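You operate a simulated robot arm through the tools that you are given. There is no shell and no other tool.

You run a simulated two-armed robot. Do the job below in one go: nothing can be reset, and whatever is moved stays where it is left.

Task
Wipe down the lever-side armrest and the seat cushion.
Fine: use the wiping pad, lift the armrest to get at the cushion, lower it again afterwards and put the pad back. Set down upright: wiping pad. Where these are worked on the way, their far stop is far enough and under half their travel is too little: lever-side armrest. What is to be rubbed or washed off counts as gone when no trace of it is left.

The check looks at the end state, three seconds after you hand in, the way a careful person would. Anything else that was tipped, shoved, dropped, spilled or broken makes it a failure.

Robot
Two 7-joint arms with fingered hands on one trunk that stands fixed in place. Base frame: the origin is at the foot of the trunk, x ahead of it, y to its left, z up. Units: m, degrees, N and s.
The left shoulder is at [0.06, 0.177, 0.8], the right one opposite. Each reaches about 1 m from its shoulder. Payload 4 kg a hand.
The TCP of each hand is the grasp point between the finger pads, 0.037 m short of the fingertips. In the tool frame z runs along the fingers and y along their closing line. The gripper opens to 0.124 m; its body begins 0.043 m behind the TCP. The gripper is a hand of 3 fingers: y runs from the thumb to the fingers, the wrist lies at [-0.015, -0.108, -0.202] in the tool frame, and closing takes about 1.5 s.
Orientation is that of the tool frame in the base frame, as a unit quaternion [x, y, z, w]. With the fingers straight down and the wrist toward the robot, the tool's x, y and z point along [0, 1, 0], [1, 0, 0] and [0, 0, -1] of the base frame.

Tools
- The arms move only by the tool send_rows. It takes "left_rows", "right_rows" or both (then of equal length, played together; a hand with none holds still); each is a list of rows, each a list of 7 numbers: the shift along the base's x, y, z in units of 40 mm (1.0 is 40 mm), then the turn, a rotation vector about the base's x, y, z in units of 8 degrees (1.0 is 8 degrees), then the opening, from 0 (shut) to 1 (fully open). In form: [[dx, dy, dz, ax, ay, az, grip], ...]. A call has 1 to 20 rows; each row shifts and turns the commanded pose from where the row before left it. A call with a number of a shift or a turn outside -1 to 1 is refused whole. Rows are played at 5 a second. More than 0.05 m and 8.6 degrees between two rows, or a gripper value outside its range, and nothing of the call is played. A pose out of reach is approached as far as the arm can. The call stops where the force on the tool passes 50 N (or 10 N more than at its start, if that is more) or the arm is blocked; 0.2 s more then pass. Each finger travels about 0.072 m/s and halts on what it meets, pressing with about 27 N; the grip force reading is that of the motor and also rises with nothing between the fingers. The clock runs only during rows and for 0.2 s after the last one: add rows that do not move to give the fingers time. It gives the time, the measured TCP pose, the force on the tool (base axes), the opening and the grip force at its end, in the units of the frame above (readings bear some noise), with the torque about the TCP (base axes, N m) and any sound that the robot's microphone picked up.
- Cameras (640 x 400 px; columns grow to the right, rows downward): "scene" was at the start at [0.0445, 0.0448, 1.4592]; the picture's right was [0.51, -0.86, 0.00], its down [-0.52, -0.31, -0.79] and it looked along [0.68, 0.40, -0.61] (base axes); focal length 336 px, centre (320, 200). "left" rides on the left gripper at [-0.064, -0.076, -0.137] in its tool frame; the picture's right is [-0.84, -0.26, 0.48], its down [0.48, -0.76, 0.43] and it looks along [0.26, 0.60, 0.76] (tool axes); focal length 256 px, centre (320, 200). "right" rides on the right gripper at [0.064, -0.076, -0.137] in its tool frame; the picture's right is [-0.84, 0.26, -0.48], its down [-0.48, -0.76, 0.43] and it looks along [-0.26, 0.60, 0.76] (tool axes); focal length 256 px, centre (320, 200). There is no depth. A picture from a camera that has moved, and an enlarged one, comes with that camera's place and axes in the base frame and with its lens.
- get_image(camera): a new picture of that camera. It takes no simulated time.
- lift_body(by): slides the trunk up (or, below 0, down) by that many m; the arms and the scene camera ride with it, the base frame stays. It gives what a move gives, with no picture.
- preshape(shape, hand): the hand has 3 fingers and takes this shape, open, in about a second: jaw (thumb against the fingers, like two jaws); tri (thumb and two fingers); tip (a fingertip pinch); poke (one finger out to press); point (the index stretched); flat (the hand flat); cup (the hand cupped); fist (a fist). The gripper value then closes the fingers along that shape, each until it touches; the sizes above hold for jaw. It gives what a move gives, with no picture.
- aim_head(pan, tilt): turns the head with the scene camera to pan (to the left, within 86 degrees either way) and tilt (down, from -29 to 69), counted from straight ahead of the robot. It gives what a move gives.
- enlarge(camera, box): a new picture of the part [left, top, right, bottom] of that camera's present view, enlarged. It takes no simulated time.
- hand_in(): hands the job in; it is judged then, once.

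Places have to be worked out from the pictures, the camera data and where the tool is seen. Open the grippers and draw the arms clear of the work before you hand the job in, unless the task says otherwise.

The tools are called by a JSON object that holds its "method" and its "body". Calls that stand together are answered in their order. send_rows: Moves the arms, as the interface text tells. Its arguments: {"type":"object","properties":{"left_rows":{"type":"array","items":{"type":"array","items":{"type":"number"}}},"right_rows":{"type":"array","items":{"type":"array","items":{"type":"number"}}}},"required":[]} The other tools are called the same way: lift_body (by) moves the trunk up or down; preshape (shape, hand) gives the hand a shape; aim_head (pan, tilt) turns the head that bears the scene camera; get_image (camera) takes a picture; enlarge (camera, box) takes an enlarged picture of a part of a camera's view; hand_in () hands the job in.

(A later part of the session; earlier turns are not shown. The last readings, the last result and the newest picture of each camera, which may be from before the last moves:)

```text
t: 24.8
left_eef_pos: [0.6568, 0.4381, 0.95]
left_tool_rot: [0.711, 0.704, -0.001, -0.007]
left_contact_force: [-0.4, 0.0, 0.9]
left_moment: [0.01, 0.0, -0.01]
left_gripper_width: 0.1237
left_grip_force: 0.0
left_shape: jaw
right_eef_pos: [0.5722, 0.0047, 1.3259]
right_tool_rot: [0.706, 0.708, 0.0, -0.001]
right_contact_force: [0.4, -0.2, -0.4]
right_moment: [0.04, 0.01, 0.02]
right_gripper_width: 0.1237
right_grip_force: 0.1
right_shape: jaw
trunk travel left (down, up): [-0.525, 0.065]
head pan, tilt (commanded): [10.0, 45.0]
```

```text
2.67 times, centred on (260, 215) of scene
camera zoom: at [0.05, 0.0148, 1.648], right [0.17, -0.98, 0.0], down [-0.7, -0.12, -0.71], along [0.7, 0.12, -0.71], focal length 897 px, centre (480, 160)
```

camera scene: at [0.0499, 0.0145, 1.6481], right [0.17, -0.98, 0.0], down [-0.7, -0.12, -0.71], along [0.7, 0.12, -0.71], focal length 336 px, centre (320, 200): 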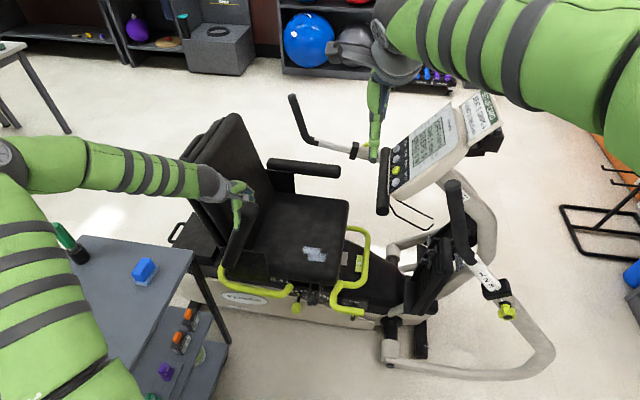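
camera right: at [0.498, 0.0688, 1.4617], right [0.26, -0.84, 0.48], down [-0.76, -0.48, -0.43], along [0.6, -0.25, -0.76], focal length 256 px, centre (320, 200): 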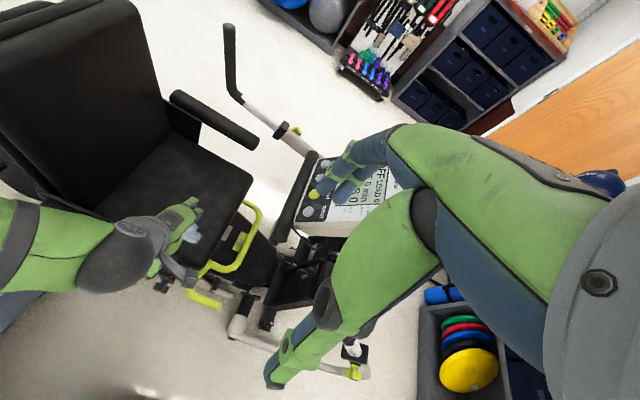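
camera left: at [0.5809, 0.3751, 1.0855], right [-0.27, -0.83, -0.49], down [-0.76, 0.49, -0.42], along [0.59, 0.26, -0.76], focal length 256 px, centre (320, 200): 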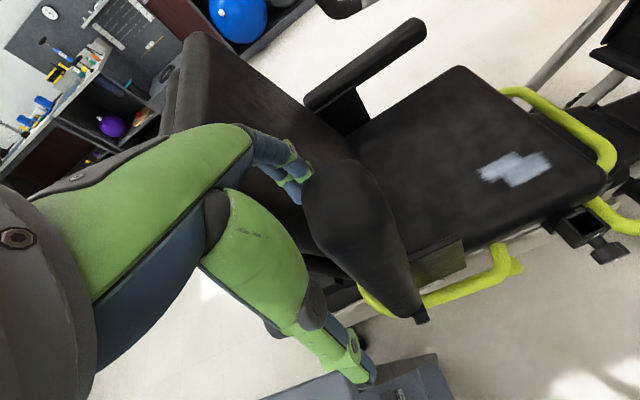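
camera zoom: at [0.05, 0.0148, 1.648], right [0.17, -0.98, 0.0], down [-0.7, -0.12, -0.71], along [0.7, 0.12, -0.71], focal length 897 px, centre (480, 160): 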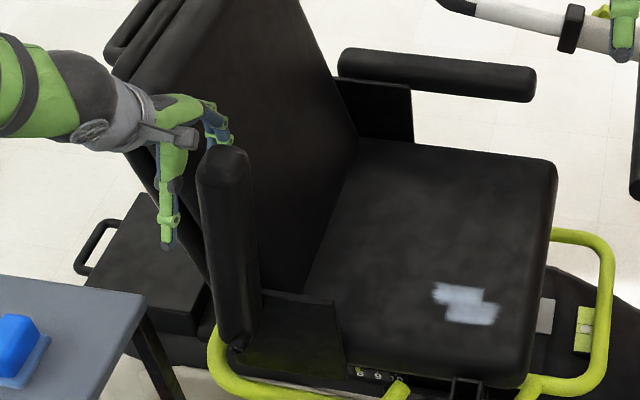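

The armrest stays upright on its own, so the left arm can do everything. I withdraw the left hand upward and move back above the pad.

{"method": "send_rows", "body": {"left_rows": [[0, 0, 0.9, 0, 0, 0, 1], [0, 0, 0.9, 0, 0, 0, 1], [0, 0, 0.9, 0, 0, 0, 1], [-0.1, 0.1, 0.9, 0, 0, 0, 1], [-0.7, 0.7, 0, 0, 0, 0, 1], [-0.7, 0.7, 0, 0, 0, 0, 1], [-0.7, 0.7, 0, 0, 0, 0, 1], [-0.7, 0.7, 0, 0, 0, 0, 1], [-0.7, 0.7, 0, 0, 0, 0, 1], [-0.62, 0.52, 0, 0.05, -0.05, 0.07, 1]]}}

{"method": "get_image", "body": {"camera": "left"}}

{"method": "get_image", "body": {"camera": "scene"}}

```text
t: 26.9
left_eef_pos: [0.4854, 0.603, 1.0936]
left_tool_rot: [0.707, 0.707, 0.004, -0.006]
left_contact_force: [0.8, -0.3, 0.1]
left_moment: [0.01, 0.01, -0.04]
left_gripper_width: 0.1239
left_grip_force: 0.2
left_shape: jaw
right_eef_pos: [0.573, 0.0043, 1.3252]
right_tool_rot: [0.708, 0.707, 0.001, -0.001]
right_contact_force: [-0.6, -0.4, 0.5]
right_moment: [0.01, 0.0, -0.01]
right_gripper_width: 0.1234
right_grip_force: 0.1
right_shape: jaw
trunk travel left (down, up): [-0.525, 0.065]
head pan, tilt (commanded): [10.0, 45.0]
```

```text
taken
camera left: at [0.4109, 0.5388, 1.2293], right [-0.26, -0.83, -0.49], down [-0.76, 0.49, -0.43], along [0.6, 0.27, -0.76], focal length 256 px, centre (320, 200)
```

left: 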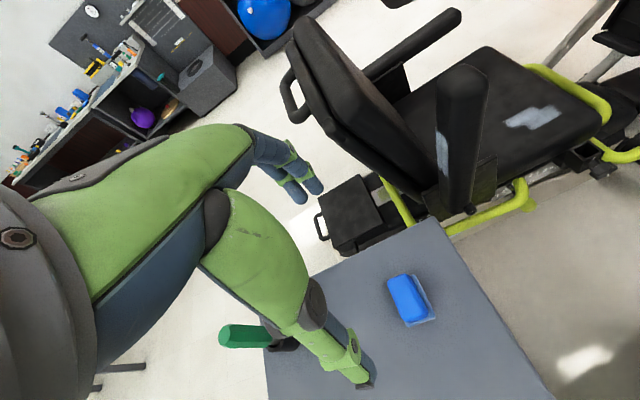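

```text
taken
camera scene: at [0.0495, 0.0148, 1.648], right [0.17, -0.98, 0.0], down [-0.7, -0.12, -0.71], along [0.7, 0.12, -0.71], focal length 336 px, centre (320, 200)
```

scene: 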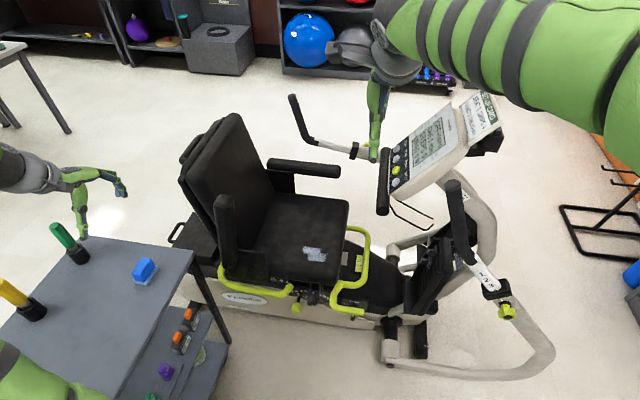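

Armrest remains upright. I descend toward the pad, pausing at z≈0.93 to check alignment.

{"method": "send_rows", "body": {"left_rows": [[0.02, 0, -0.82, 0, 0, 0, 1], [0.02, 0, -0.82, 0, 0, 0, 1], [0.02, 0, -0.82, 0, 0, 0, 1], [0, 0, -0.82, 0, 0, 0, 1], [0, 0, -0.82, 0, 0, 0, 1]]}}

{"method": "get_image", "body": {"camera": "left"}}

{"method": "aim_head", "body": {"pan": 40, "tilt": 45}}

{"method": "get_image", "body": {"camera": "scene"}}

```text
t: 28.1
left_eef_pos: [0.4895, 0.6037, 0.9278]
left_tool_rot: [0.708, 0.707, 0.004, -0.005]
left_contact_force: [0.1, 0.3, 0.2]
left_moment: [0.0, 0.0, 0.02]
left_gripper_width: 0.1236
left_grip_force: 0.0
left_shape: jaw
right_eef_pos: [0.5742, 0.005, 1.3244]
right_tool_rot: [0.707, 0.708, 0.0, 0.001]
right_contact_force: [0.3, 0.5, 0.3]
right_moment: [-0.01, -0.02, -0.01]
right_gripper_width: 0.1238
right_grip_force: 0.1
right_shape: jaw
trunk travel left (down, up): [-0.525, 0.065]
head pan, tilt (commanded): [10.0, 45.0]
```

```text
taken
camera left: at [0.4144, 0.539, 1.0643], right [-0.26, -0.83, -0.49], down [-0.76, 0.49, -0.43], along [0.6, 0.27, -0.76], focal length 256 px, centre (320, 200)
```

left: 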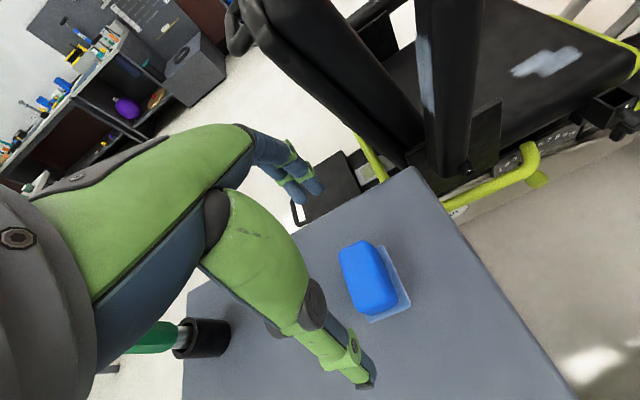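

```text
t: 29.1
left_eef_pos: [0.4897, 0.6038, 0.9308]
left_tool_rot: [0.707, 0.707, 0.004, -0.005]
left_contact_force: [-0.1, 0.2, -0.2]
left_moment: [-0.02, -0.02, 0.02]
left_gripper_width: 0.1236
left_grip_force: 0.0
left_shape: jaw
right_eef_pos: [0.5724, 0.0046, 1.3249]
right_tool_rot: [0.707, 0.708, 0.001, 0.0]
right_contact_force: [0.5, -0.2, 0.0]
right_moment: [0.01, 0.05, 0.02]
right_gripper_width: 0.1237
right_grip_force: 0.2
right_shape: jaw
trunk travel left (down, up): [-0.525, 0.065]
head pan, tilt (commanded): [40.0, 45.0]
```

```text
taken
camera scene: at [0.0321, 0.0529, 1.648], right [0.64, -0.77, 0.0], down [-0.54, -0.45, -0.71], along [0.54, 0.45, -0.71], focal length 336 px, centre (320, 200)
```

scene: 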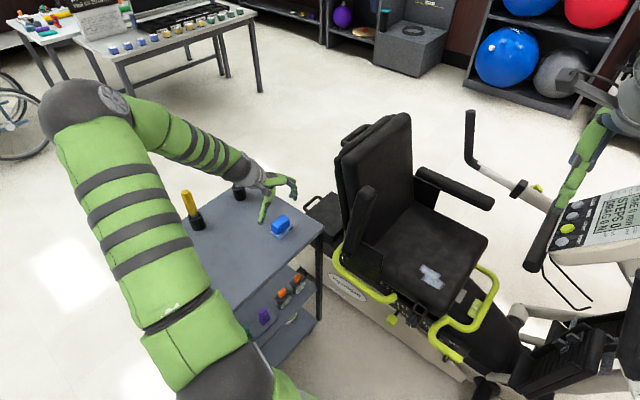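

The pad centre reads (0.491, 0.603), right under the TCP. I check the enlarged scene view of hand over pad, then descend.

{"method": "enlarge", "body": {"camera": "scene", "box": [220, 160, 340, 235]}}

{"method": "send_rows", "body": {"left_rows": [[0, 0, -0.6, 0, 0, 0, 1], [0, 0, -0.5, 0, 0, 0, 1]]}}

{"method": "enlarge", "body": {"camera": "scene", "box": [220, 160, 340, 235]}}

{"method": "get_image", "body": {"camera": "left"}}

```text
5.33 times, centred on (280, 198) of scene
camera zoom: at [0.0321, 0.0529, 1.648], right [0.64, -0.77, 0.0], down [-0.54, -0.45, -0.71], along [0.54, 0.45, -0.71], focal length 1793 px, centre (533, 213)
```

zoom: 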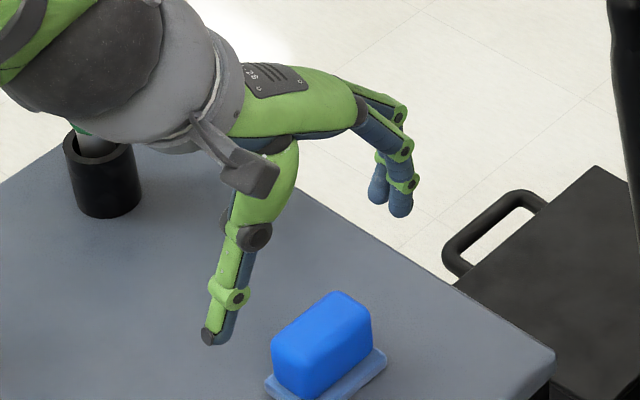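

```text
t: 29.7
left_eef_pos: [0.4893, 0.6034, 0.8846]
left_tool_rot: [0.707, 0.707, 0.005, -0.006]
left_contact_force: [0.1, -0.4, 0.9]
left_moment: [-0.01, 0.01, 0.01]
left_gripper_width: 0.1235
left_grip_force: 0.1
left_shape: jaw
right_eef_pos: [0.574, 0.0047, 1.3247]
right_tool_rot: [0.707, 0.707, 0.001, 0.0]
right_contact_force: [0.2, 0.4, 0.2]
right_moment: [0.01, -0.03, -0.02]
right_gripper_width: 0.1238
right_grip_force: 0.1
right_shape: jaw
trunk travel left (down, up): [-0.525, 0.065]
head pan, tilt (commanded): [40.0, 45.0]
```

```text
5.33 times, centred on (280, 198) of scene
camera zoom: at [0.0322, 0.0532, 1.6481], right [0.64, -0.77, 0.0], down [-0.54, -0.45, -0.71], along [0.54, 0.45, -0.71], focal length 1793 px, centre (533, 213)
```

zoom: 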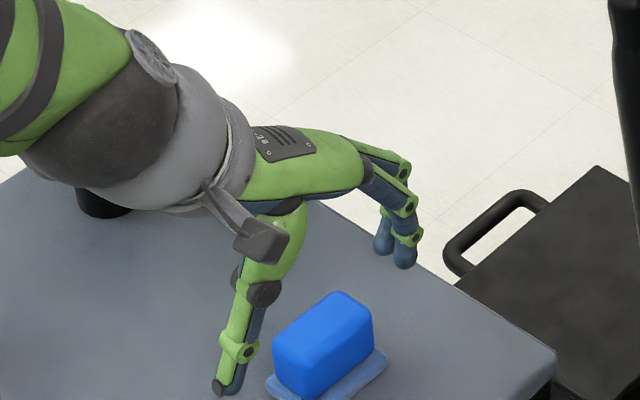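

```text
taken
camera left: at [0.4144, 0.5391, 1.0201], right [-0.26, -0.83, -0.49], down [-0.76, 0.49, -0.43], along [0.6, 0.27, -0.76], focal length 256 px, centre (320, 200)
```

left: 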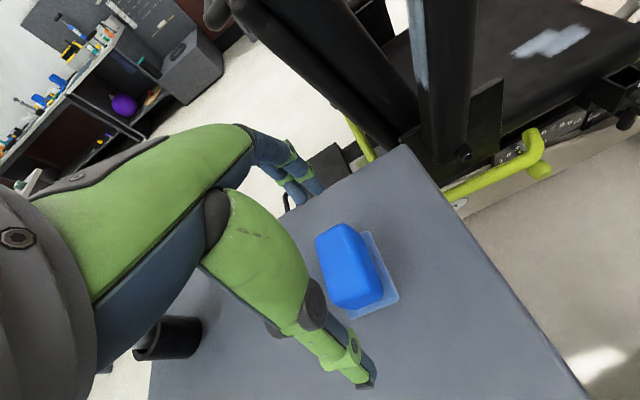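

Alignment looks right, fingers straddle the handle along x. I lower to z≈0.857 (tips just above the pad's base) and close on the handle.

{"method": "send_rows", "body": {"left_rows": [[0, 0, -0.35, 0, 0, 0, 1], [0, 0, -0.34, 0, 0, 0, 1], [0, 0, 0, 0, 0, 0, 0.6], [0, 0, 0, 0, 0, 0, 0.4], [0, 0, 0, 0, 0, 0, 0.2], [0, 0, 0, 0, 0, 0, 0], [0, 0, 0, 0, 0, 0, 0], [0, 0, 0, 0, 0, 0, 0], [0, 0, 0, 0, 0, 0, 0]]}}

{"method": "enlarge", "body": {"camera": "scene", "box": [220, 160, 340, 235]}}

{"method": "get_image", "body": {"camera": "left"}}

```text
t: 31.7
left_eef_pos: [0.4884, 0.6034, 0.8587]
left_tool_rot: [0.707, 0.707, 0.005, -0.006]
left_contact_force: [-2.3, 0.3, 7.6]
left_moment: [-0.04, -0.21, -0.04]
left_gripper_width: 0.0829
left_grip_force: 27.0
left_shape: jaw
right_eef_pos: [0.5724, 0.0032, 1.3262]
right_tool_rot: [0.707, 0.707, 0.002, -0.001]
right_contact_force: [-0.3, 0.5, 0.2]
right_moment: [0.0, 0.02, 0.04]
right_gripper_width: 0.1239
right_grip_force: 0.1
right_shape: jaw
trunk travel left (down, up): [-0.525, 0.065]
head pan, tilt (commanded): [40.0, 45.0]
```

```text
5.33 times, centred on (280, 198) of scene
camera zoom: at [0.0315, 0.0525, 1.6481], right [0.64, -0.77, 0.0], down [-0.54, -0.45, -0.71], along [0.54, 0.45, -0.71], focal length 1793 px, centre (533, 213)
```

zoom: 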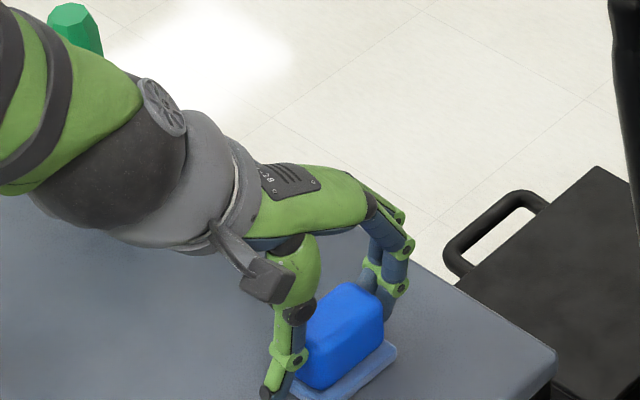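

```text
taken
camera left: at [0.4135, 0.538, 0.9935], right [-0.26, -0.83, -0.49], down [-0.76, 0.49, -0.43], along [0.6, 0.27, -0.76], focal length 256 px, centre (320, 200)
```

left: 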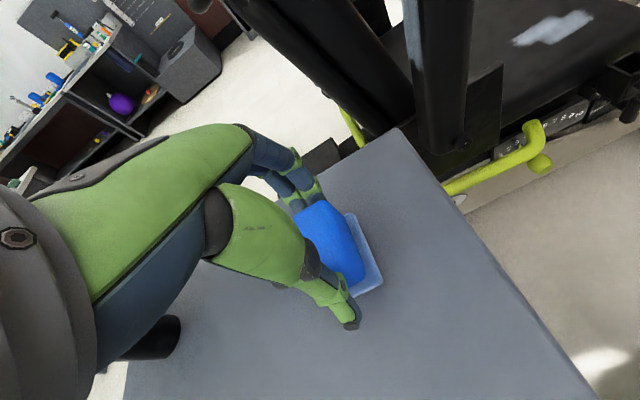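

The hand closed on the handle with a ~7.6 N upward reading, so a fingertip may touch the base or table. I look closer before lifting.

{"method": "enlarge", "body": {"camera": "scene", "box": [256, 202, 312, 237]}}

{"method": "enlarge", "body": {"camera": "left", "box": [240, 150, 432, 350]}}

```text
11.43 times, centred on (284, 220) of scene
camera zoom: at [0.0315, 0.0525, 1.6481], right [0.64, -0.77, 0.0], down [-0.54, -0.45, -0.71], along [0.54, 0.45, -0.71], focal length 3842 px, centre (731, -23)
```

zoom: 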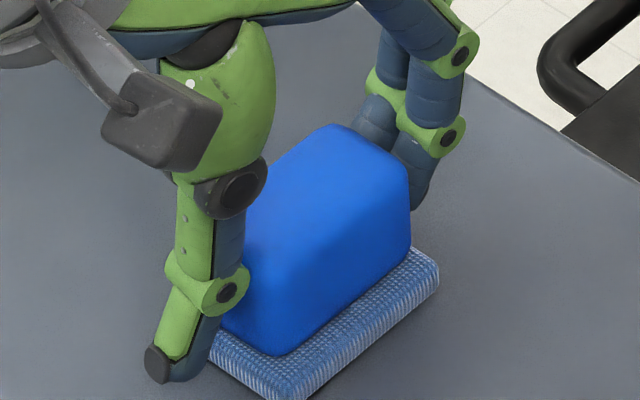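

```text
2.00 times, centred on (336, 250) of left
camera zoom: at [0.4135, 0.538, 0.9935], right [-0.26, -0.83, -0.49], down [-0.76, 0.49, -0.43], along [0.6, 0.27, -0.76], focal length 512 px, centre (288, 100)
```

zoom: 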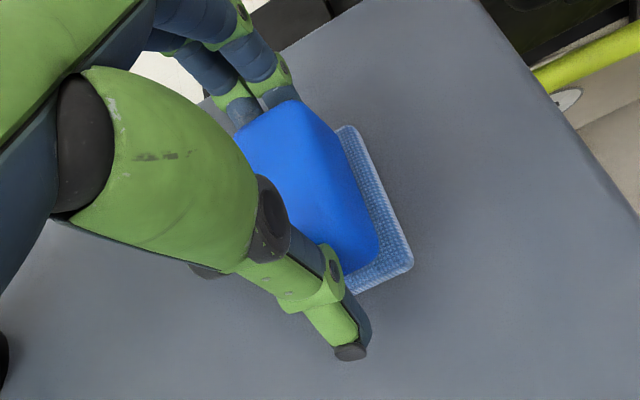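

The fingers bear on the handle's upper rounded edges; the thumb tip is still ~16 mm above the table. I reopen, lower 8 mm for a deeper hold and close again.

{"method": "send_rows", "body": {"left_rows": [[0, 0, 0, 0, 0, 0, 0.85], [0, 0, 0, 0, 0, 0, 0.85], [0.02, 0, -0.22, 0, 0, 0, 0.85], [0, 0, 0, 0, 0, 0, 0.5], [0, 0, 0, 0, 0, 0, 0.2], [0, 0, 0, 0, 0, 0, 0], [0, 0, 0, 0, 0, 0, 0], [0, 0, 0, 0, 0, 0, 0], [0, 0, 0, 0, 0, 0, 0]]}}

{"method": "enlarge", "body": {"camera": "scene", "box": [256, 202, 312, 237]}}

```text
t: 33.7
left_eef_pos: [0.4905, 0.6034, 0.8501]
left_tool_rot: [0.706, 0.708, 0.005, -0.006]
left_contact_force: [-2.2, 0.5, 13.0]
left_moment: [-0.02, -0.56, -0.02]
left_gripper_width: 0.0711
left_grip_force: 27.0
left_shape: jaw
right_eef_pos: [0.5728, 0.0045, 1.3256]
right_tool_rot: [0.707, 0.708, 0.0, -0.001]
right_contact_force: [0.9, -0.9, -0.3]
right_moment: [0.0, -0.03, 0.03]
right_gripper_width: 0.1239
right_grip_force: 0.0
right_shape: jaw
trunk travel left (down, up): [-0.525, 0.065]
head pan, tilt (commanded): [40.0, 45.0]
```

```text
11.43 times, centred on (284, 220) of scene
camera zoom: at [0.031, 0.052, 1.6482], right [0.64, -0.77, 0.0], down [-0.54, -0.45, -0.71], along [0.54, 0.45, -0.71], focal length 3842 px, centre (731, -23)
```

zoom: 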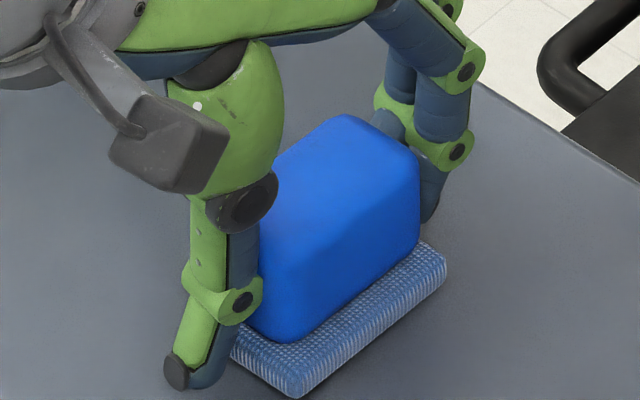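

A deeper hold now (width 0.071). I lift gently 3 cm and check that the pad comes along level.

{"method": "send_rows", "body": {"left_rows": [[0, 0, 0.25, 0, 0, 0, 0], [0, 0, 0.25, 0, 0, 0, 0], [0, 0, 0.25, 0, 0, 0, 0], [0, 0, 0, 0, 0, 0, 0], [0, 0, 0, 0, 0, 0, 0]]}}

{"method": "enlarge", "body": {"camera": "scene", "box": [256, 192, 312, 227]}}

{"method": "enlarge", "body": {"camera": "left", "box": [240, 150, 432, 350]}}

```text
t: 34.9
left_eef_pos: [0.4895, 0.6035, 0.8795]
left_tool_rot: [0.707, 0.707, 0.004, -0.006]
left_contact_force: [0.5, -0.6, -1.4]
left_moment: [0.0, 0.0, 0.03]
left_gripper_width: 0.0699
left_grip_force: 27.2
left_shape: jaw
right_eef_pos: [0.5744, 0.004, 1.3255]
right_tool_rot: [0.706, 0.708, 0.001, -0.001]
right_contact_force: [0.1, 0.5, 0.2]
right_moment: [0.01, 0.0, -0.02]
right_gripper_width: 0.1237
right_grip_force: 0.1
right_shape: jaw
trunk travel left (down, up): [-0.525, 0.065]
head pan, tilt (commanded): [40.0, 45.0]
```

```text
11.43 times, centred on (284, 210) of scene
camera zoom: at [0.0321, 0.053, 1.648], right [0.64, -0.77, 0.0], down [-0.54, -0.45, -0.71], along [0.54, 0.45, -0.71], focal length 3842 px, centre (731, 91)
```

zoom: 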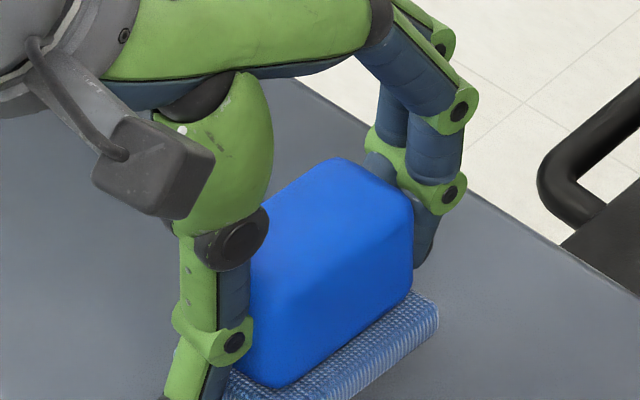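

```text
2.00 times, centred on (336, 250) of left
camera zoom: at [0.4145, 0.5384, 1.0148], right [-0.26, -0.83, -0.49], down [-0.76, 0.49, -0.43], along [0.6, 0.27, -0.76], focal length 512 px, centre (288, 100)
```

zoom: 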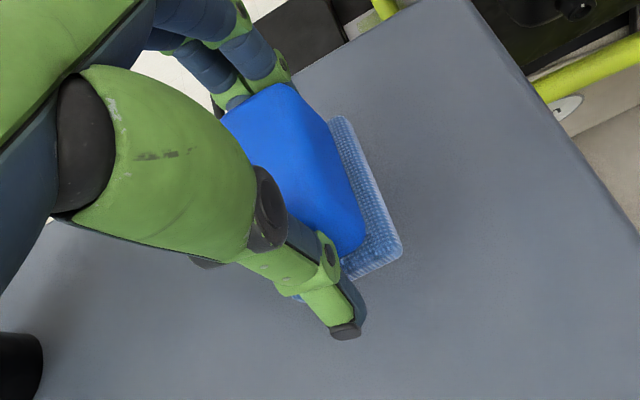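

The pad is held level and lifted clear. I raise it to z≈1.08 and carry it toward the robot's front, staying on the robot side of the upright armrest.

{"method": "send_rows", "body": {"left_rows": [[0, 0, 0.83, 0, 0, 0, 0], [0, 0, 0.83, 0, 0, 0, 0], [0, 0, 0.83, 0, 0, 0, 0], [0, 0, 0.83, 0, 0, 0, 0], [0, 0, 0.83, 0, 0, 0, 0], [0, 0, 0.83, 0, 0, 0, 0], [0, -0.985, 0, 0, 0, 0, 0], [0, -0.985, 0, 0, 0, 0, 0], [0, -0.985, 0, 0, 0, 0, 0], [0, -0.985, 0, 0, 0, 0, 0], [0, -0.985, 0, 0, 0, 0, 0], [0, -0.985, 0, 0, 0, 0, 0], [0, -0.985, 0, 0, 0, 0, 0], [0.6, -0.985, 0, 0, 0, 0, 0], [0.6, -0.985, 0, 0, 0, 0, 0], [0.6, -0.985, 0, 0, 0, 0, 0], [0.6, -0.985, 0, 0, 0, 0, 0]]}}

{"method": "aim_head", "body": {"pan": 15, "tilt": 45}}

{"method": "get_image", "body": {"camera": "scene"}}

{"method": "get_image", "body": {"camera": "left"}}

```text
t: 38.5
left_eef_pos: [0.5871, 0.1681, 1.0785]
left_tool_rot: [0.706, 0.708, 0.004, -0.007]
left_contact_force: [-1.0, -0.4, -0.4]
left_moment: [-0.01, 0.01, 0.01]
left_gripper_width: 0.0697
left_grip_force: 27.2
left_shape: jaw
right_eef_pos: [0.5742, 0.005, 1.3247]
right_tool_rot: [0.707, 0.707, 0.0, -0.001]
right_contact_force: [-0.6, 0.1, 0.0]
right_moment: [0.03, 0.0, 0.02]
right_gripper_width: 0.1239
right_grip_force: 0.0
right_shape: jaw
trunk travel left (down, up): [-0.525, 0.065]
head pan, tilt (commanded): [40.0, 45.0]
```

```text
t: 39.4
left_eef_pos: [0.5859, 0.169, 1.0789]
left_tool_rot: [0.707, 0.707, 0.004, -0.006]
left_contact_force: [-0.3, 0.7, -1.0]
left_moment: [0.02, 0.04, 0.0]
left_gripper_width: 0.0697
left_grip_force: 27.1
left_shape: jaw
right_eef_pos: [0.5736, 0.004, 1.3255]
right_tool_rot: [0.707, 0.708, 0.0, -0.001]
right_contact_force: [-0.2, -0.4, -0.2]
right_moment: [0.0, -0.01, 0.01]
right_gripper_width: 0.1241
right_grip_force: 0.0
right_shape: jaw
trunk travel left (down, up): [-0.525, 0.065]
head pan, tilt (commanded): [15.0, 45.0]
```

```text
taken
camera scene: at [0.0484, 0.0219, 1.648], right [0.26, -0.97, 0.0], down [-0.68, -0.18, -0.71], along [0.68, 0.18, -0.71], focal length 336 px, centre (320, 200)
```

scene: 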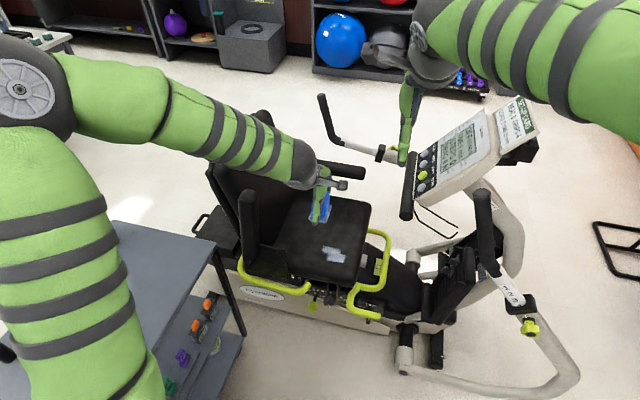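

```text
taken
camera left: at [0.5105, 0.1053, 1.2142], right [-0.26, -0.83, -0.49], down [-0.76, 0.49, -0.43], along [0.6, 0.27, -0.76], focal length 256 px, centre (320, 200)
```

left: 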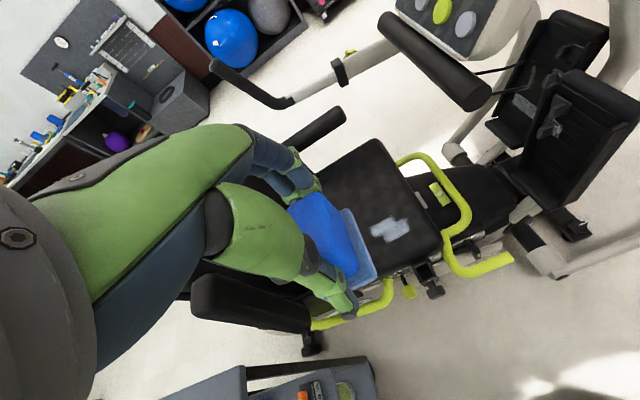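

The pad is firmly held in front of the upright armrest. I move it forward over the cushion smear and down to z≈0.75 for a check.

{"method": "send_rows", "body": {"left_rows": [[0.955, 0, -0.3, 0, 0, 0, 0], [0.955, 0, -0.5, 0, 0, 0, 0], [0.955, 0, -0.5, 0, 0, 0, 0], [0.955, 0, -0.5, 0, 0, 0, 0], [0.955, 0, -0.5, 0, 0, 0, 0], [0.955, 0, -0.5, 0, 0, 0, 0], [0, 0, -0.9, 0, 0, 0, 0], [0, 0, -0.9, 0, 0, 0, 0], [0, 0, -0.9, 0, 0, 0, 0], [0, 0, -0.9, 0, 0, 0, 0], [0, 0, -0.9, 0, 0, 0, 0], [0, 0, -0.9, 0, 0, 0, 0]]}}

{"method": "get_image", "body": {"camera": "scene"}}

{"method": "get_image", "body": {"camera": "left"}}

{"method": "get_image", "body": {"camera": "right"}}

```text
t: 42.0
left_eef_pos: [0.8156, 0.1707, 0.75]
left_tool_rot: [0.707, 0.707, 0.004, -0.006]
left_contact_force: [0.2, 0.1, -0.8]
left_moment: [-0.02, 0.0, 0.01]
left_gripper_width: 0.0698
left_grip_force: 27.1
left_shape: jaw
right_eef_pos: [0.574, 0.0036, 1.3252]
right_tool_rot: [0.707, 0.708, 0.0, 0.0]
right_contact_force: [0.4, -0.8, 0.0]
right_moment: [0.01, 0.01, -0.03]
right_gripper_width: 0.1236
right_grip_force: 0.1
right_shape: jaw
trunk travel left (down, up): [-0.525, 0.065]
head pan, tilt (commanded): [15.0, 45.0]
```

```text
taken
camera scene: at [0.0491, 0.0218, 1.6481], right [0.26, -0.97, 0.0], down [-0.68, -0.18, -0.71], along [0.68, 0.18, -0.71], focal length 336 px, centre (320, 200)
```

scene: 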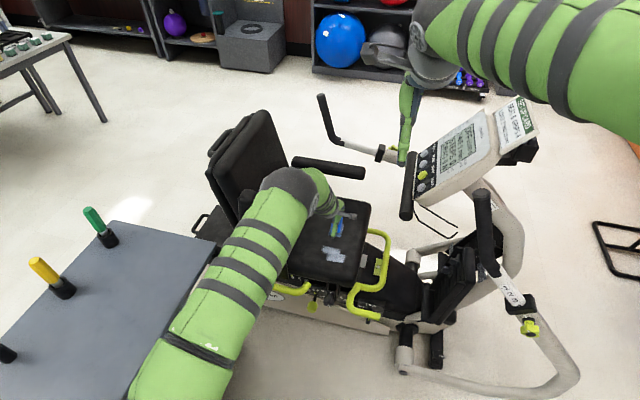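

```text
taken
camera left: at [0.7397, 0.1058, 0.8855], right [-0.26, -0.83, -0.49], down [-0.76, 0.49, -0.43], along [0.6, 0.27, -0.76], focal length 256 px, centre (320, 200)
```

left: 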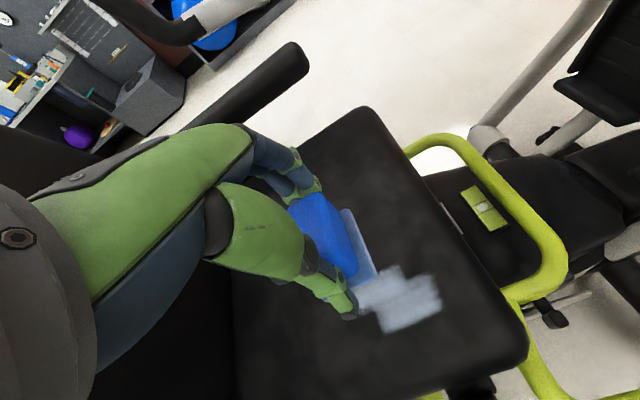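

```text
taken
camera right: at [0.4981, 0.0691, 1.4616], right [0.26, -0.84, 0.48], down [-0.76, -0.48, -0.43], along [0.6, -0.25, -0.76], focal length 256 px, centre (320, 200)
```

right: 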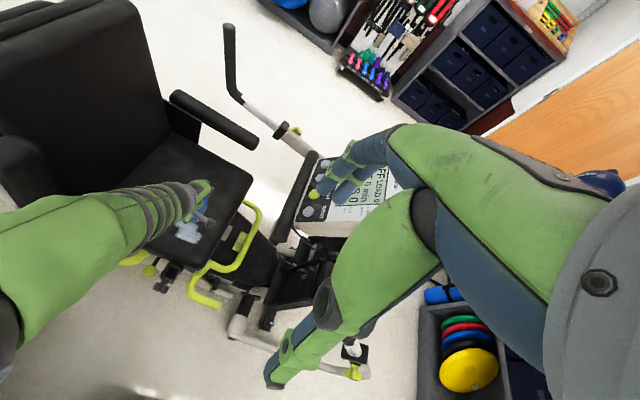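

The pad is right over the smear (which spans x 0.777–0.845, y 0.12–0.225). I descend to just above the cushion and then step down to feel contact, expected near TCP z≈0.62.

{"method": "send_rows", "body": {"left_rows": [[0, 0, -0.8, 0, 0, 0, 0], [0, 0, -0.8, 0, 0, 0, 0], [0, 0, -0.8, 0, 0, 0, 0], [0, 0, -0.4, 0, 0, 0, 0]]}}

{"method": "get_image", "body": {"camera": "left"}}

{"method": "send_rows", "body": {"left_rows": [[0, 0, -0.15, 0, 0, 0, 0], [0, 0, -0.1, 0, 0, 0, 0]]}}

```text
t: 43.0
left_eef_pos: [0.8159, 0.1701, 0.638]
left_tool_rot: [0.707, 0.708, 0.004, -0.006]
left_contact_force: [-0.8, 0.2, -0.2]
left_moment: [0.03, -0.04, 0.03]
left_gripper_width: 0.0695
left_grip_force: 26.5
left_shape: jaw
right_eef_pos: [0.5741, 0.0041, 1.3252]
right_tool_rot: [0.706, 0.708, 0.001, -0.001]
right_contact_force: [-0.2, 0.6, 0.6]
right_moment: [0.01, 0.0, 0.02]
right_gripper_width: 0.1235
right_grip_force: 0.1
right_shape: jaw
trunk travel left (down, up): [-0.525, 0.065]
head pan, tilt (commanded): [15.0, 45.0]
```

```text
taken
camera left: at [0.74, 0.1054, 0.7732], right [-0.26, -0.83, -0.49], down [-0.76, 0.49, -0.43], along [0.59, 0.27, -0.76], focal length 256 px, centre (320, 200)
```

left: 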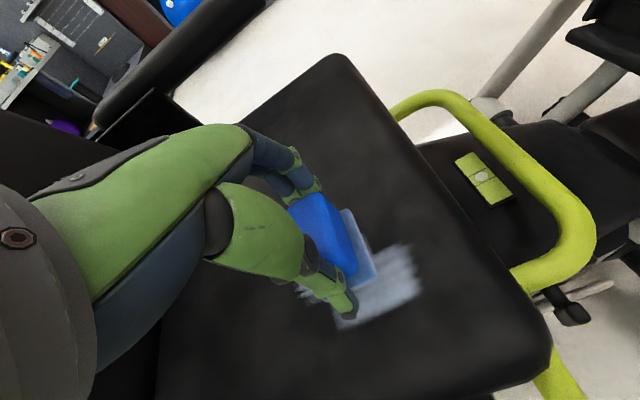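

```text
t: 43.6
left_eef_pos: [0.8147, 0.1703, 0.6279]
left_tool_rot: [0.707, 0.707, 0.004, -0.006]
left_contact_force: [0.8, 0.3, -1.1]
left_moment: [-0.02, -0.04, 0.0]
left_gripper_width: 0.0695
left_grip_force: 27.3
left_shape: jaw
right_eef_pos: [0.5734, 0.0046, 1.3254]
right_tool_rot: [0.707, 0.708, 0.001, -0.001]
right_contact_force: [-0.5, 0.2, -0.4]
right_moment: [-0.02, -0.01, -0.01]
right_gripper_width: 0.1237
right_grip_force: 0.0
right_shape: jaw
trunk travel left (down, up): [-0.525, 0.065]
head pan, tilt (commanded): [15.0, 45.0]
```

No contact yet at z 0.628. I keep stepping down 4 mm at a time.

{"method": "send_rows", "body": {"left_rows": [[0, 0, -0.1, 0, 0, 0, 0]]}}

{"method": "send_rows", "body": {"left_rows": [[0, 0, -0.1, 0, 0, 0, 0]]}}

{"method": "send_rows", "body": {"left_rows": [[0, 0, -0.08, 0, 0, 0, 0]]}}

```text
t: 44.0
left_eef_pos: [0.8161, 0.1704, 0.6266]
left_tool_rot: [0.707, 0.708, 0.006, -0.004]
left_contact_force: [-4.5, 0.3, 10.5]
left_moment: [0.0, -0.24, -0.02]
left_gripper_width: 0.0697
left_grip_force: 27.1
left_shape: jaw
right_eef_pos: [0.5722, 0.0036, 1.3254]
right_tool_rot: [0.706, 0.708, 0.001, 0.0]
right_contact_force: [0.0, -1.2, 0.7]
right_moment: [0.01, 0.02, -0.02]
right_gripper_width: 0.1236
right_grip_force: 0.0
right_shape: jaw
trunk travel left (down, up): [-0.525, 0.065]
head pan, tilt (commanded): [15.0, 45.0]
```

```text
t: 44.4
left_eef_pos: [0.8168, 0.1711, 0.6243]
left_tool_rot: [0.707, 0.707, 0.007, -0.003]
left_contact_force: [-9.6, 1.5, 27.4]
left_moment: [-0.01, -0.7, 0.0]
left_gripper_width: 0.0701
left_grip_force: 26.3
left_shape: jaw
right_eef_pos: [0.5701, 0.0057, 1.3272]
right_tool_rot: [0.707, 0.707, 0.0, 0.0]
right_contact_force: [0.0, -0.2, -0.4]
right_moment: [0.0, 0.04, -0.01]
right_gripper_width: 0.1236
right_grip_force: 0.1
right_shape: jaw
trunk travel left (down, up): [-0.525, 0.065]
head pan, tilt (commanded): [15.0, 45.0]
```

```text
t: 44.8
left_eef_pos: [0.8161, 0.1691, 0.6234]
left_tool_rot: [0.708, 0.707, 0.007, -0.002]
left_contact_force: [-11.8, 2.1, 42.2]
left_moment: [-0.04, -1.17, -0.01]
left_gripper_width: 0.0712
left_grip_force: 26.4
left_shape: jaw
right_eef_pos: [0.5692, 0.0042, 1.3267]
right_tool_rot: [0.706, 0.708, 0.002, 0.001]
right_contact_force: [-0.2, -1.5, 0.3]
right_moment: [-0.01, -0.03, -0.02]
right_gripper_width: 0.1236
right_grip_force: 0.1
right_shape: jaw
trunk travel left (down, up): [-0.525, 0.065]
head pan, tilt (commanded): [15.0, 45.0]
```

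Contact is at TCP z≈0.627; I overpressed to 42 N. I ease up ~6 mm of command to about 12 N and make a first stroke along y toward the seat back.

{"method": "send_rows", "body": {"left_rows": [[0, 0, -0.0, 0, 0, 0, 0], [0, 0, 0.15, 0, 0, 0, 0], [0, 0.3, 0, 0, 0, 0, 0], [0, 0.3, 0, 0, 0, 0, 0], [0, 0.3, 0, 0, 0, 0, 0], [0, 0.3, 0, 0, 0, 0, 0], [0, 0.3, 0, 0, 0, 0, 0], [0, 0.2, 0, 0, 0, 0, 0]]}}

{"method": "get_image", "body": {"camera": "left"}}

```text
t: 46.6
left_eef_pos: [0.8144, 0.2369, 0.6242]
left_tool_rot: [0.707, 0.707, 0.006, -0.006]
left_contact_force: [-0.2, -8.8, 20.0]
left_moment: [-0.31, -0.88, -0.39]
left_gripper_width: 0.0704
left_grip_force: 26.8
left_shape: jaw
right_eef_pos: [0.5718, 0.0041, 1.3259]
right_tool_rot: [0.706, 0.708, 0.001, 0.0]
right_contact_force: [-0.2, 0.6, 1.0]
right_moment: [-0.02, -0.03, -0.03]
right_gripper_width: 0.1239
right_grip_force: 0.1
right_shape: jaw
trunk travel left (down, up): [-0.525, 0.065]
head pan, tilt (commanded): [15.0, 45.0]
```

```text
taken
camera left: at [0.739, 0.173, 0.7597], right [-0.26, -0.83, -0.49], down [-0.76, 0.49, -0.43], along [0.6, 0.27, -0.76], focal length 256 px, centre (320, 200)
```

left: 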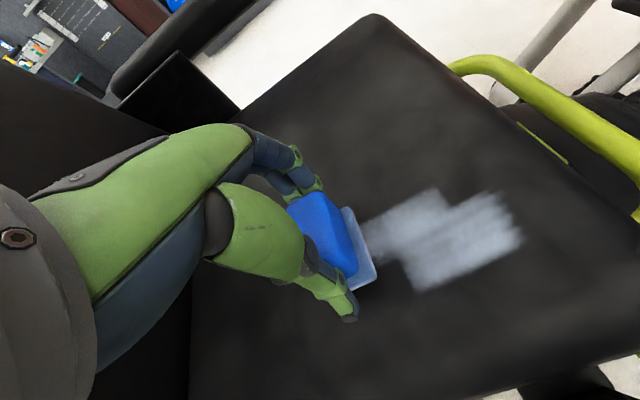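

The smear fades where the pad has passed, so it needs repeated strokes. I stroke back along y to ≈0.10.

{"method": "send_rows", "body": {"left_rows": [[0, -0.38, 0, 0, 0, 0, 0], [0, -0.38, 0, 0, 0, 0, 0], [0, -0.38, 0, 0, 0, 0, 0], [0, -0.38, 0, 0, 0, 0, 0], [0, -0.38, 0, 0, 0, 0, 0], [0, -0.38, 0, 0, 0, 0, 0], [0, -0.38, 0, 0, 0, 0, 0], [0, -0.38, 0, 0, 0, 0, 0], [0, -0.38, 0, 0, 0, 0, 0]]}}

{"method": "get_image", "body": {"camera": "left"}}

{"method": "get_image", "body": {"camera": "scene"}}

```text
t: 48.6
left_eef_pos: [0.8142, 0.101, 0.6238]
left_tool_rot: [0.707, 0.707, 0.005, -0.005]
left_contact_force: [-0.3, 7.9, 19.4]
left_moment: [0.24, -0.84, 0.33]
left_gripper_width: 0.07
left_grip_force: 27.1
left_shape: jaw
right_eef_pos: [0.5721, 0.0047, 1.3265]
right_tool_rot: [0.706, 0.708, 0.001, 0.0]
right_contact_force: [-0.9, -0.6, 0.0]
right_moment: [0.0, 0.0, -0.04]
right_gripper_width: 0.1236
right_grip_force: 0.1
right_shape: jaw
trunk travel left (down, up): [-0.525, 0.065]
head pan, tilt (commanded): [15.0, 45.0]
```

```text
taken
camera left: at [0.7384, 0.0359, 0.7596], right [-0.26, -0.83, -0.49], down [-0.76, 0.49, -0.43], along [0.6, 0.27, -0.76], focal length 256 px, centre (320, 200)
```

left: 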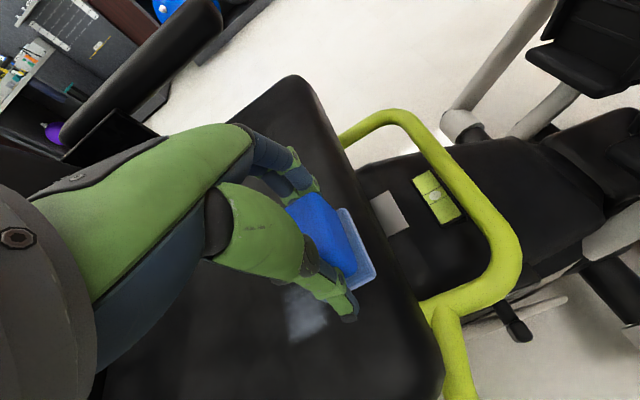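

```text
taken
camera scene: at [0.0464, 0.0216, 1.6481], right [0.26, -0.97, 0.0], down [-0.68, -0.18, -0.71], along [0.68, 0.18, -0.71], focal length 336 px, centre (320, 200)
```

scene: 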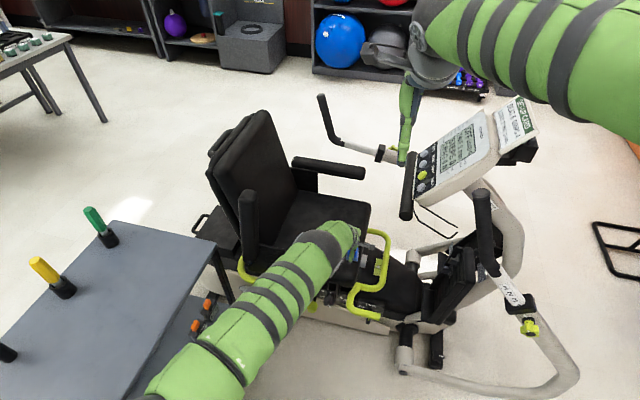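

Fading well, with the remainder at lower x. I shift to x≈0.79 and do a full back-and-forth stroke there.

{"method": "send_rows", "body": {"left_rows": [[-0.35, 0, 0, 0, 0, 0, 0], [-0.35, 0, 0, 0, 0, 0, 0], [0, 0.38, 0, 0, 0, 0, 0], [0, 0.38, 0, 0, 0, 0, 0], [0, 0.38, 0, 0, 0, 0, 0], [0, 0.38, 0, 0, 0, 0, 0], [0, 0.38, 0, 0, 0, 0, 0], [0, 0.38, 0, 0, 0, 0, 0], [0, 0.38, 0, 0, 0, 0, 0], [0, 0.38, 0, 0, 0, 0, 0], [0, 0.38, 0, 0, 0, 0, 0], [0, -0.42, 0, 0, 0, 0, 0], [0, -0.42, 0, 0, 0, 0, 0], [0, -0.42, 0, 0, 0, 0, 0], [0, -0.42, 0, 0, 0, 0, 0], [0, -0.42, 0, 0, 0, 0, 0], [0, -0.42, 0, 0, 0, 0, 0], [0, -0.42, 0, 0, 0, 0, 0], [0, -0.42, 0, 0, 0, 0, 0]]}}

{"method": "get_image", "body": {"camera": "left"}}

```text
t: 52.6
left_eef_pos: [0.7858, 0.1029, 0.6241]
left_tool_rot: [0.707, 0.707, 0.005, -0.006]
left_contact_force: [-1.0, 8.2, 20.9]
left_moment: [0.18, -0.89, 0.32]
left_gripper_width: 0.0698
left_grip_force: 27.3
left_shape: jaw
right_eef_pos: [0.5724, 0.0041, 1.3262]
right_tool_rot: [0.707, 0.708, 0.001, 0.0]
right_contact_force: [0.3, 0.3, 0.1]
right_moment: [0.03, -0.01, -0.01]
right_gripper_width: 0.1236
right_grip_force: 0.1
right_shape: jaw
trunk travel left (down, up): [-0.525, 0.065]
head pan, tilt (commanded): [15.0, 45.0]
```

```text
taken
camera left: at [0.7106, 0.0378, 0.7596], right [-0.26, -0.83, -0.49], down [-0.76, 0.49, -0.43], along [0.6, 0.27, -0.76], focal length 256 px, centre (320, 200)
```

left: 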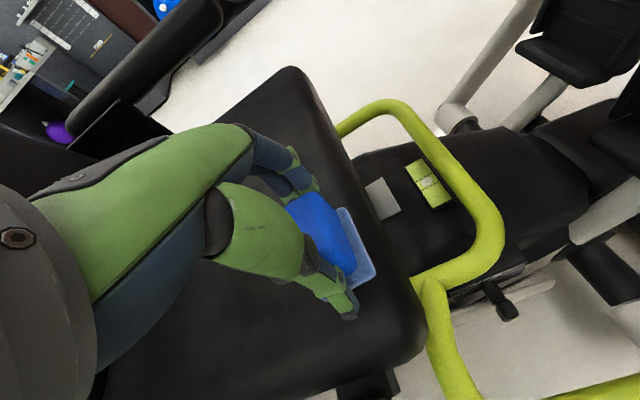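

The lower part looks clean. Now the far part: shift to x≈0.84 and stroke back and forth.

{"method": "send_rows", "body": {"left_rows": [[0.45, 0, 0, 0, 0, 0, 0], [0.45, 0, 0, 0, 0, 0, 0], [0.45, 0, 0, 0, 0, 0, 0], [0, 0.42, 0, 0, 0, 0, 0], [0, 0.42, 0, 0, 0, 0, 0], [0, 0.42, 0, 0, 0, 0, 0], [0, 0.42, 0, 0, 0, 0, 0], [0, 0.42, 0, 0, 0, 0, 0], [0, 0.42, 0, 0, 0, 0, 0], [0, 0.42, 0, 0, 0, 0, 0], [0, 0.42, 0, 0, 0, 0, 0], [0, -0.42, 0, 0, 0, 0, 0], [0, -0.42, 0, 0, 0, 0, 0], [0, -0.42, 0, 0, 0, 0, 0], [0, -0.42, 0, 0, 0, 0, 0], [0, -0.42, 0, 0, 0, 0, 0], [0, -0.42, 0, 0, 0, 0, 0], [0, -0.42, 0, 0, 0, 0, 0], [0, -0.42, 0, 0, 0, 0, 0]]}}

{"method": "get_image", "body": {"camera": "left"}}

{"method": "get_image", "body": {"camera": "right"}}

```text
t: 56.6
left_eef_pos: [0.8406, 0.1035, 0.6249]
left_tool_rot: [0.707, 0.707, 0.005, -0.006]
left_contact_force: [-0.5, 6.3, 16.0]
left_moment: [0.12, -0.59, 0.2]
left_gripper_width: 0.07
left_grip_force: 27.0
left_shape: jaw
right_eef_pos: [0.5724, 0.0037, 1.3258]
right_tool_rot: [0.706, 0.708, 0.0, -0.001]
right_contact_force: [0.5, 0.0, 0.3]
right_moment: [-0.01, 0.03, 0.0]
right_gripper_width: 0.1236
right_grip_force: 0.1
right_shape: jaw
trunk travel left (down, up): [-0.525, 0.065]
head pan, tilt (commanded): [15.0, 45.0]
```

```text
taken
camera left: at [0.765, 0.0381, 0.7602], right [-0.26, -0.83, -0.49], down [-0.76, 0.49, -0.43], along [0.6, 0.27, -0.76], focal length 256 px, centre (320, 200)
```

left: 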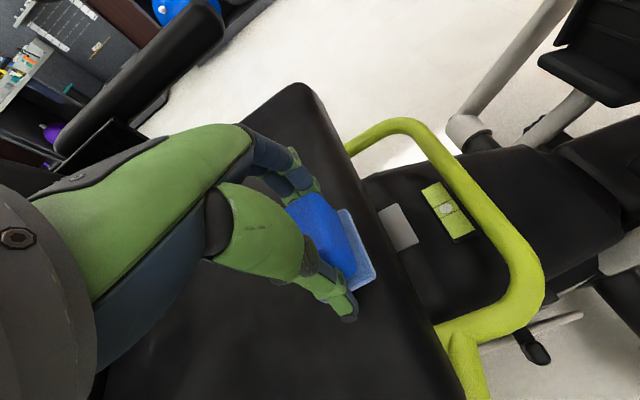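

```text
taken
camera right: at [0.4961, 0.0688, 1.4623], right [0.26, -0.84, 0.48], down [-0.76, -0.48, -0.44], along [0.6, -0.25, -0.76], focal length 256 px, centre (320, 200)
```

right: 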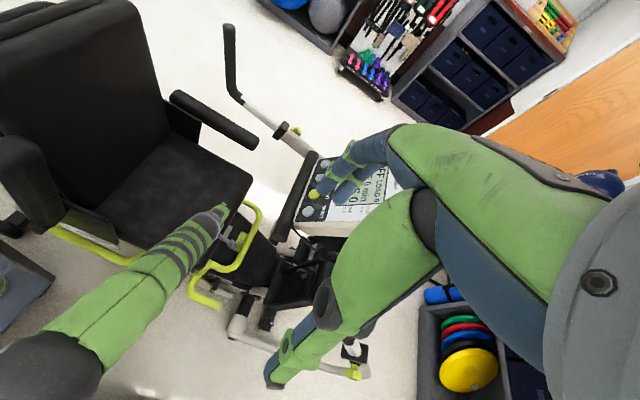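

The cushion looks clean in view; I do one more overlapping round (x≈0.815 then x≈0.775) for completeness.

{"method": "send_rows", "body": {"left_rows": [[-0.32, 0, 0, 0, 0, 0, 0], [-0.32, 0, 0, 0, 0, 0, 0], [0, 0.42, 0, 0, 0, 0, 0], [0, 0.42, 0, 0, 0, 0, 0], [0, 0.42, 0, 0, 0, 0, 0], [0, 0.42, 0, 0, 0, 0, 0], [0, 0.42, 0, 0, 0, 0, 0], [0, 0.42, 0, 0, 0, 0, 0], [0, 0.42, 0, 0, 0, 0, 0], [0, 0.42, 0, 0, 0, 0, 0], [-0.5, 0, 0, 0, 0, 0, 0], [-0.5, 0, 0, 0, 0, 0, 0], [0, -0.42, 0, 0, 0, 0, 0], [0, -0.42, 0, 0, 0, 0, 0], [0, -0.42, 0, 0, 0, 0, 0], [0, -0.42, 0, 0, 0, 0, 0], [0, -0.42, 0, 0, 0, 0, 0], [0, -0.42, 0, 0, 0, 0, 0], [0, -0.42, 0, 0, 0, 0, 0], [0, -0.42, 0, 0, 0, 0, 0]]}}

{"method": "send_rows", "body": {"left_rows": [[0, 0, 0.5, 0, 0, 0, 0], [0, 0, 0.9, 0, 0, 0, 0], [0, 0, 0.9, 0, 0, 0, 0], [0, 0, 0.9, 0, 0, 0, 0], [0, 0, 0.9, 0, 0, 0, 0], [0, 0, 0.9, 0, 0, 0, 0], [0, 0, 0.9, 0, 0, 0, 0], [-0.2, 0, 0.9, 0, 0, 0, 0], [-0.2, 0, 0.9, 0, 0, 0, 0]]}}

{"method": "get_image", "body": {"camera": "left"}}

{"method": "get_image", "body": {"camera": "scene"}}

{"method": "get_image", "body": {"camera": "right"}}

```text
t: 60.8
left_eef_pos: [0.7755, 0.1029, 0.6243]
left_tool_rot: [0.708, 0.706, 0.006, -0.006]
left_contact_force: [-1.5, 8.7, 18.3]
left_moment: [0.19, -0.78, 0.32]
left_gripper_width: 0.0697
left_grip_force: 27.3
left_shape: jaw
right_eef_pos: [0.5726, 0.0055, 1.3263]
right_tool_rot: [0.706, 0.708, 0.001, 0.0]
right_contact_force: [0.5, -0.6, 0.6]
right_moment: [-0.02, -0.02, 0.03]
right_gripper_width: 0.1239
right_grip_force: 0.1
right_shape: jaw
trunk travel left (down, up): [-0.525, 0.065]
head pan, tilt (commanded): [15.0, 45.0]
```

```text
t: 62.8
left_eef_pos: [0.7593, 0.1023, 0.9316]
left_tool_rot: [0.707, 0.707, 0.004, -0.006]
left_contact_force: [0.3, 0.4, -1.2]
left_moment: [-0.02, -0.01, 0.01]
left_gripper_width: 0.0687
left_grip_force: 26.7
left_shape: jaw
right_eef_pos: [0.5715, 0.0031, 1.3266]
right_tool_rot: [0.706, 0.708, 0.001, 0.0]
right_contact_force: [-1.4, 0.6, 0.7]
right_moment: [-0.03, -0.01, -0.03]
right_gripper_width: 0.1233
right_grip_force: 0.0
right_shape: jaw
trunk travel left (down, up): [-0.525, 0.065]
head pan, tilt (commanded): [15.0, 45.0]
```

```text
taken
camera left: at [0.6837, 0.0377, 1.0671], right [-0.26, -0.83, -0.49], down [-0.76, 0.49, -0.43], along [0.6, 0.27, -0.76], focal length 256 px, centre (320, 200)
```

left: 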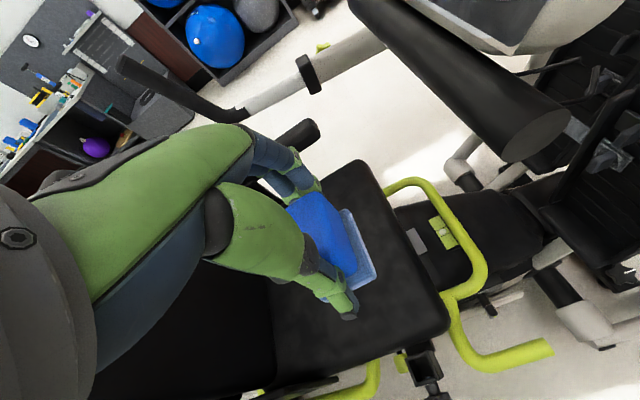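

```text
taken
camera scene: at [0.0477, 0.0216, 1.648], right [0.26, -0.97, 0.0], down [-0.68, -0.18, -0.71], along [0.68, 0.18, -0.71], focal length 336 px, centre (320, 200)
```

scene: 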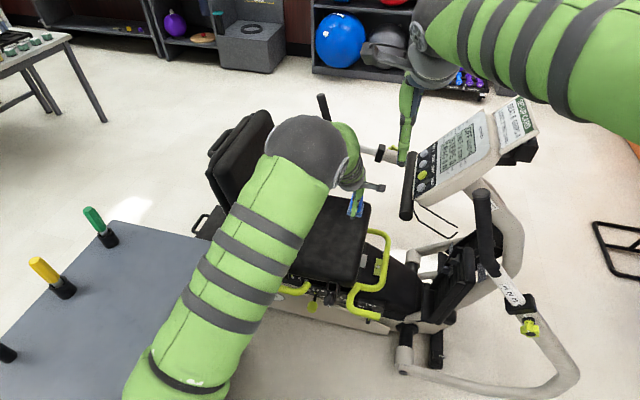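

```text
taken
camera right: at [0.4968, 0.0688, 1.462], right [0.26, -0.84, 0.48], down [-0.76, -0.48, -0.44], along [0.6, -0.25, -0.76], focal length 256 px, centre (320, 200)
```

right: 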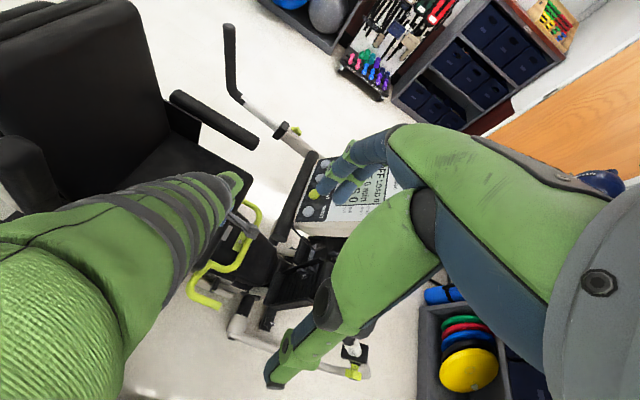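

I zoom in on the cushion from the hand camera to confirm no trace is left.

{"method": "enlarge", "body": {"camera": "left", "box": [260, 150, 460, 400]}}

{"method": "enlarge", "body": {"camera": "scene", "box": [200, 100, 400, 325]}}

```text
1.60 times, centred on (360, 275) of left
camera zoom: at [0.6837, 0.0377, 1.0671], right [-0.26, -0.83, -0.49], down [-0.76, 0.49, -0.43], along [0.6, 0.27, -0.76], focal length 410 px, centre (256, 80)
```

zoom: 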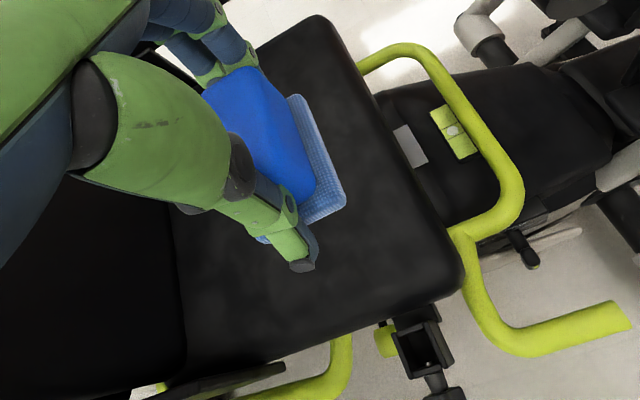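

```text
1.78 times, centred on (300, 212) of scene
camera zoom: at [0.0477, 0.0216, 1.648], right [0.26, -0.97, 0.0], down [-0.68, -0.18, -0.71], along [0.68, 0.18, -0.71], focal length 598 px, centre (356, 178)
```

zoom: 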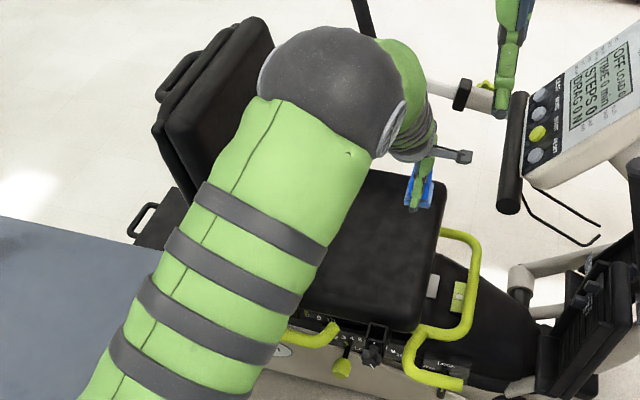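

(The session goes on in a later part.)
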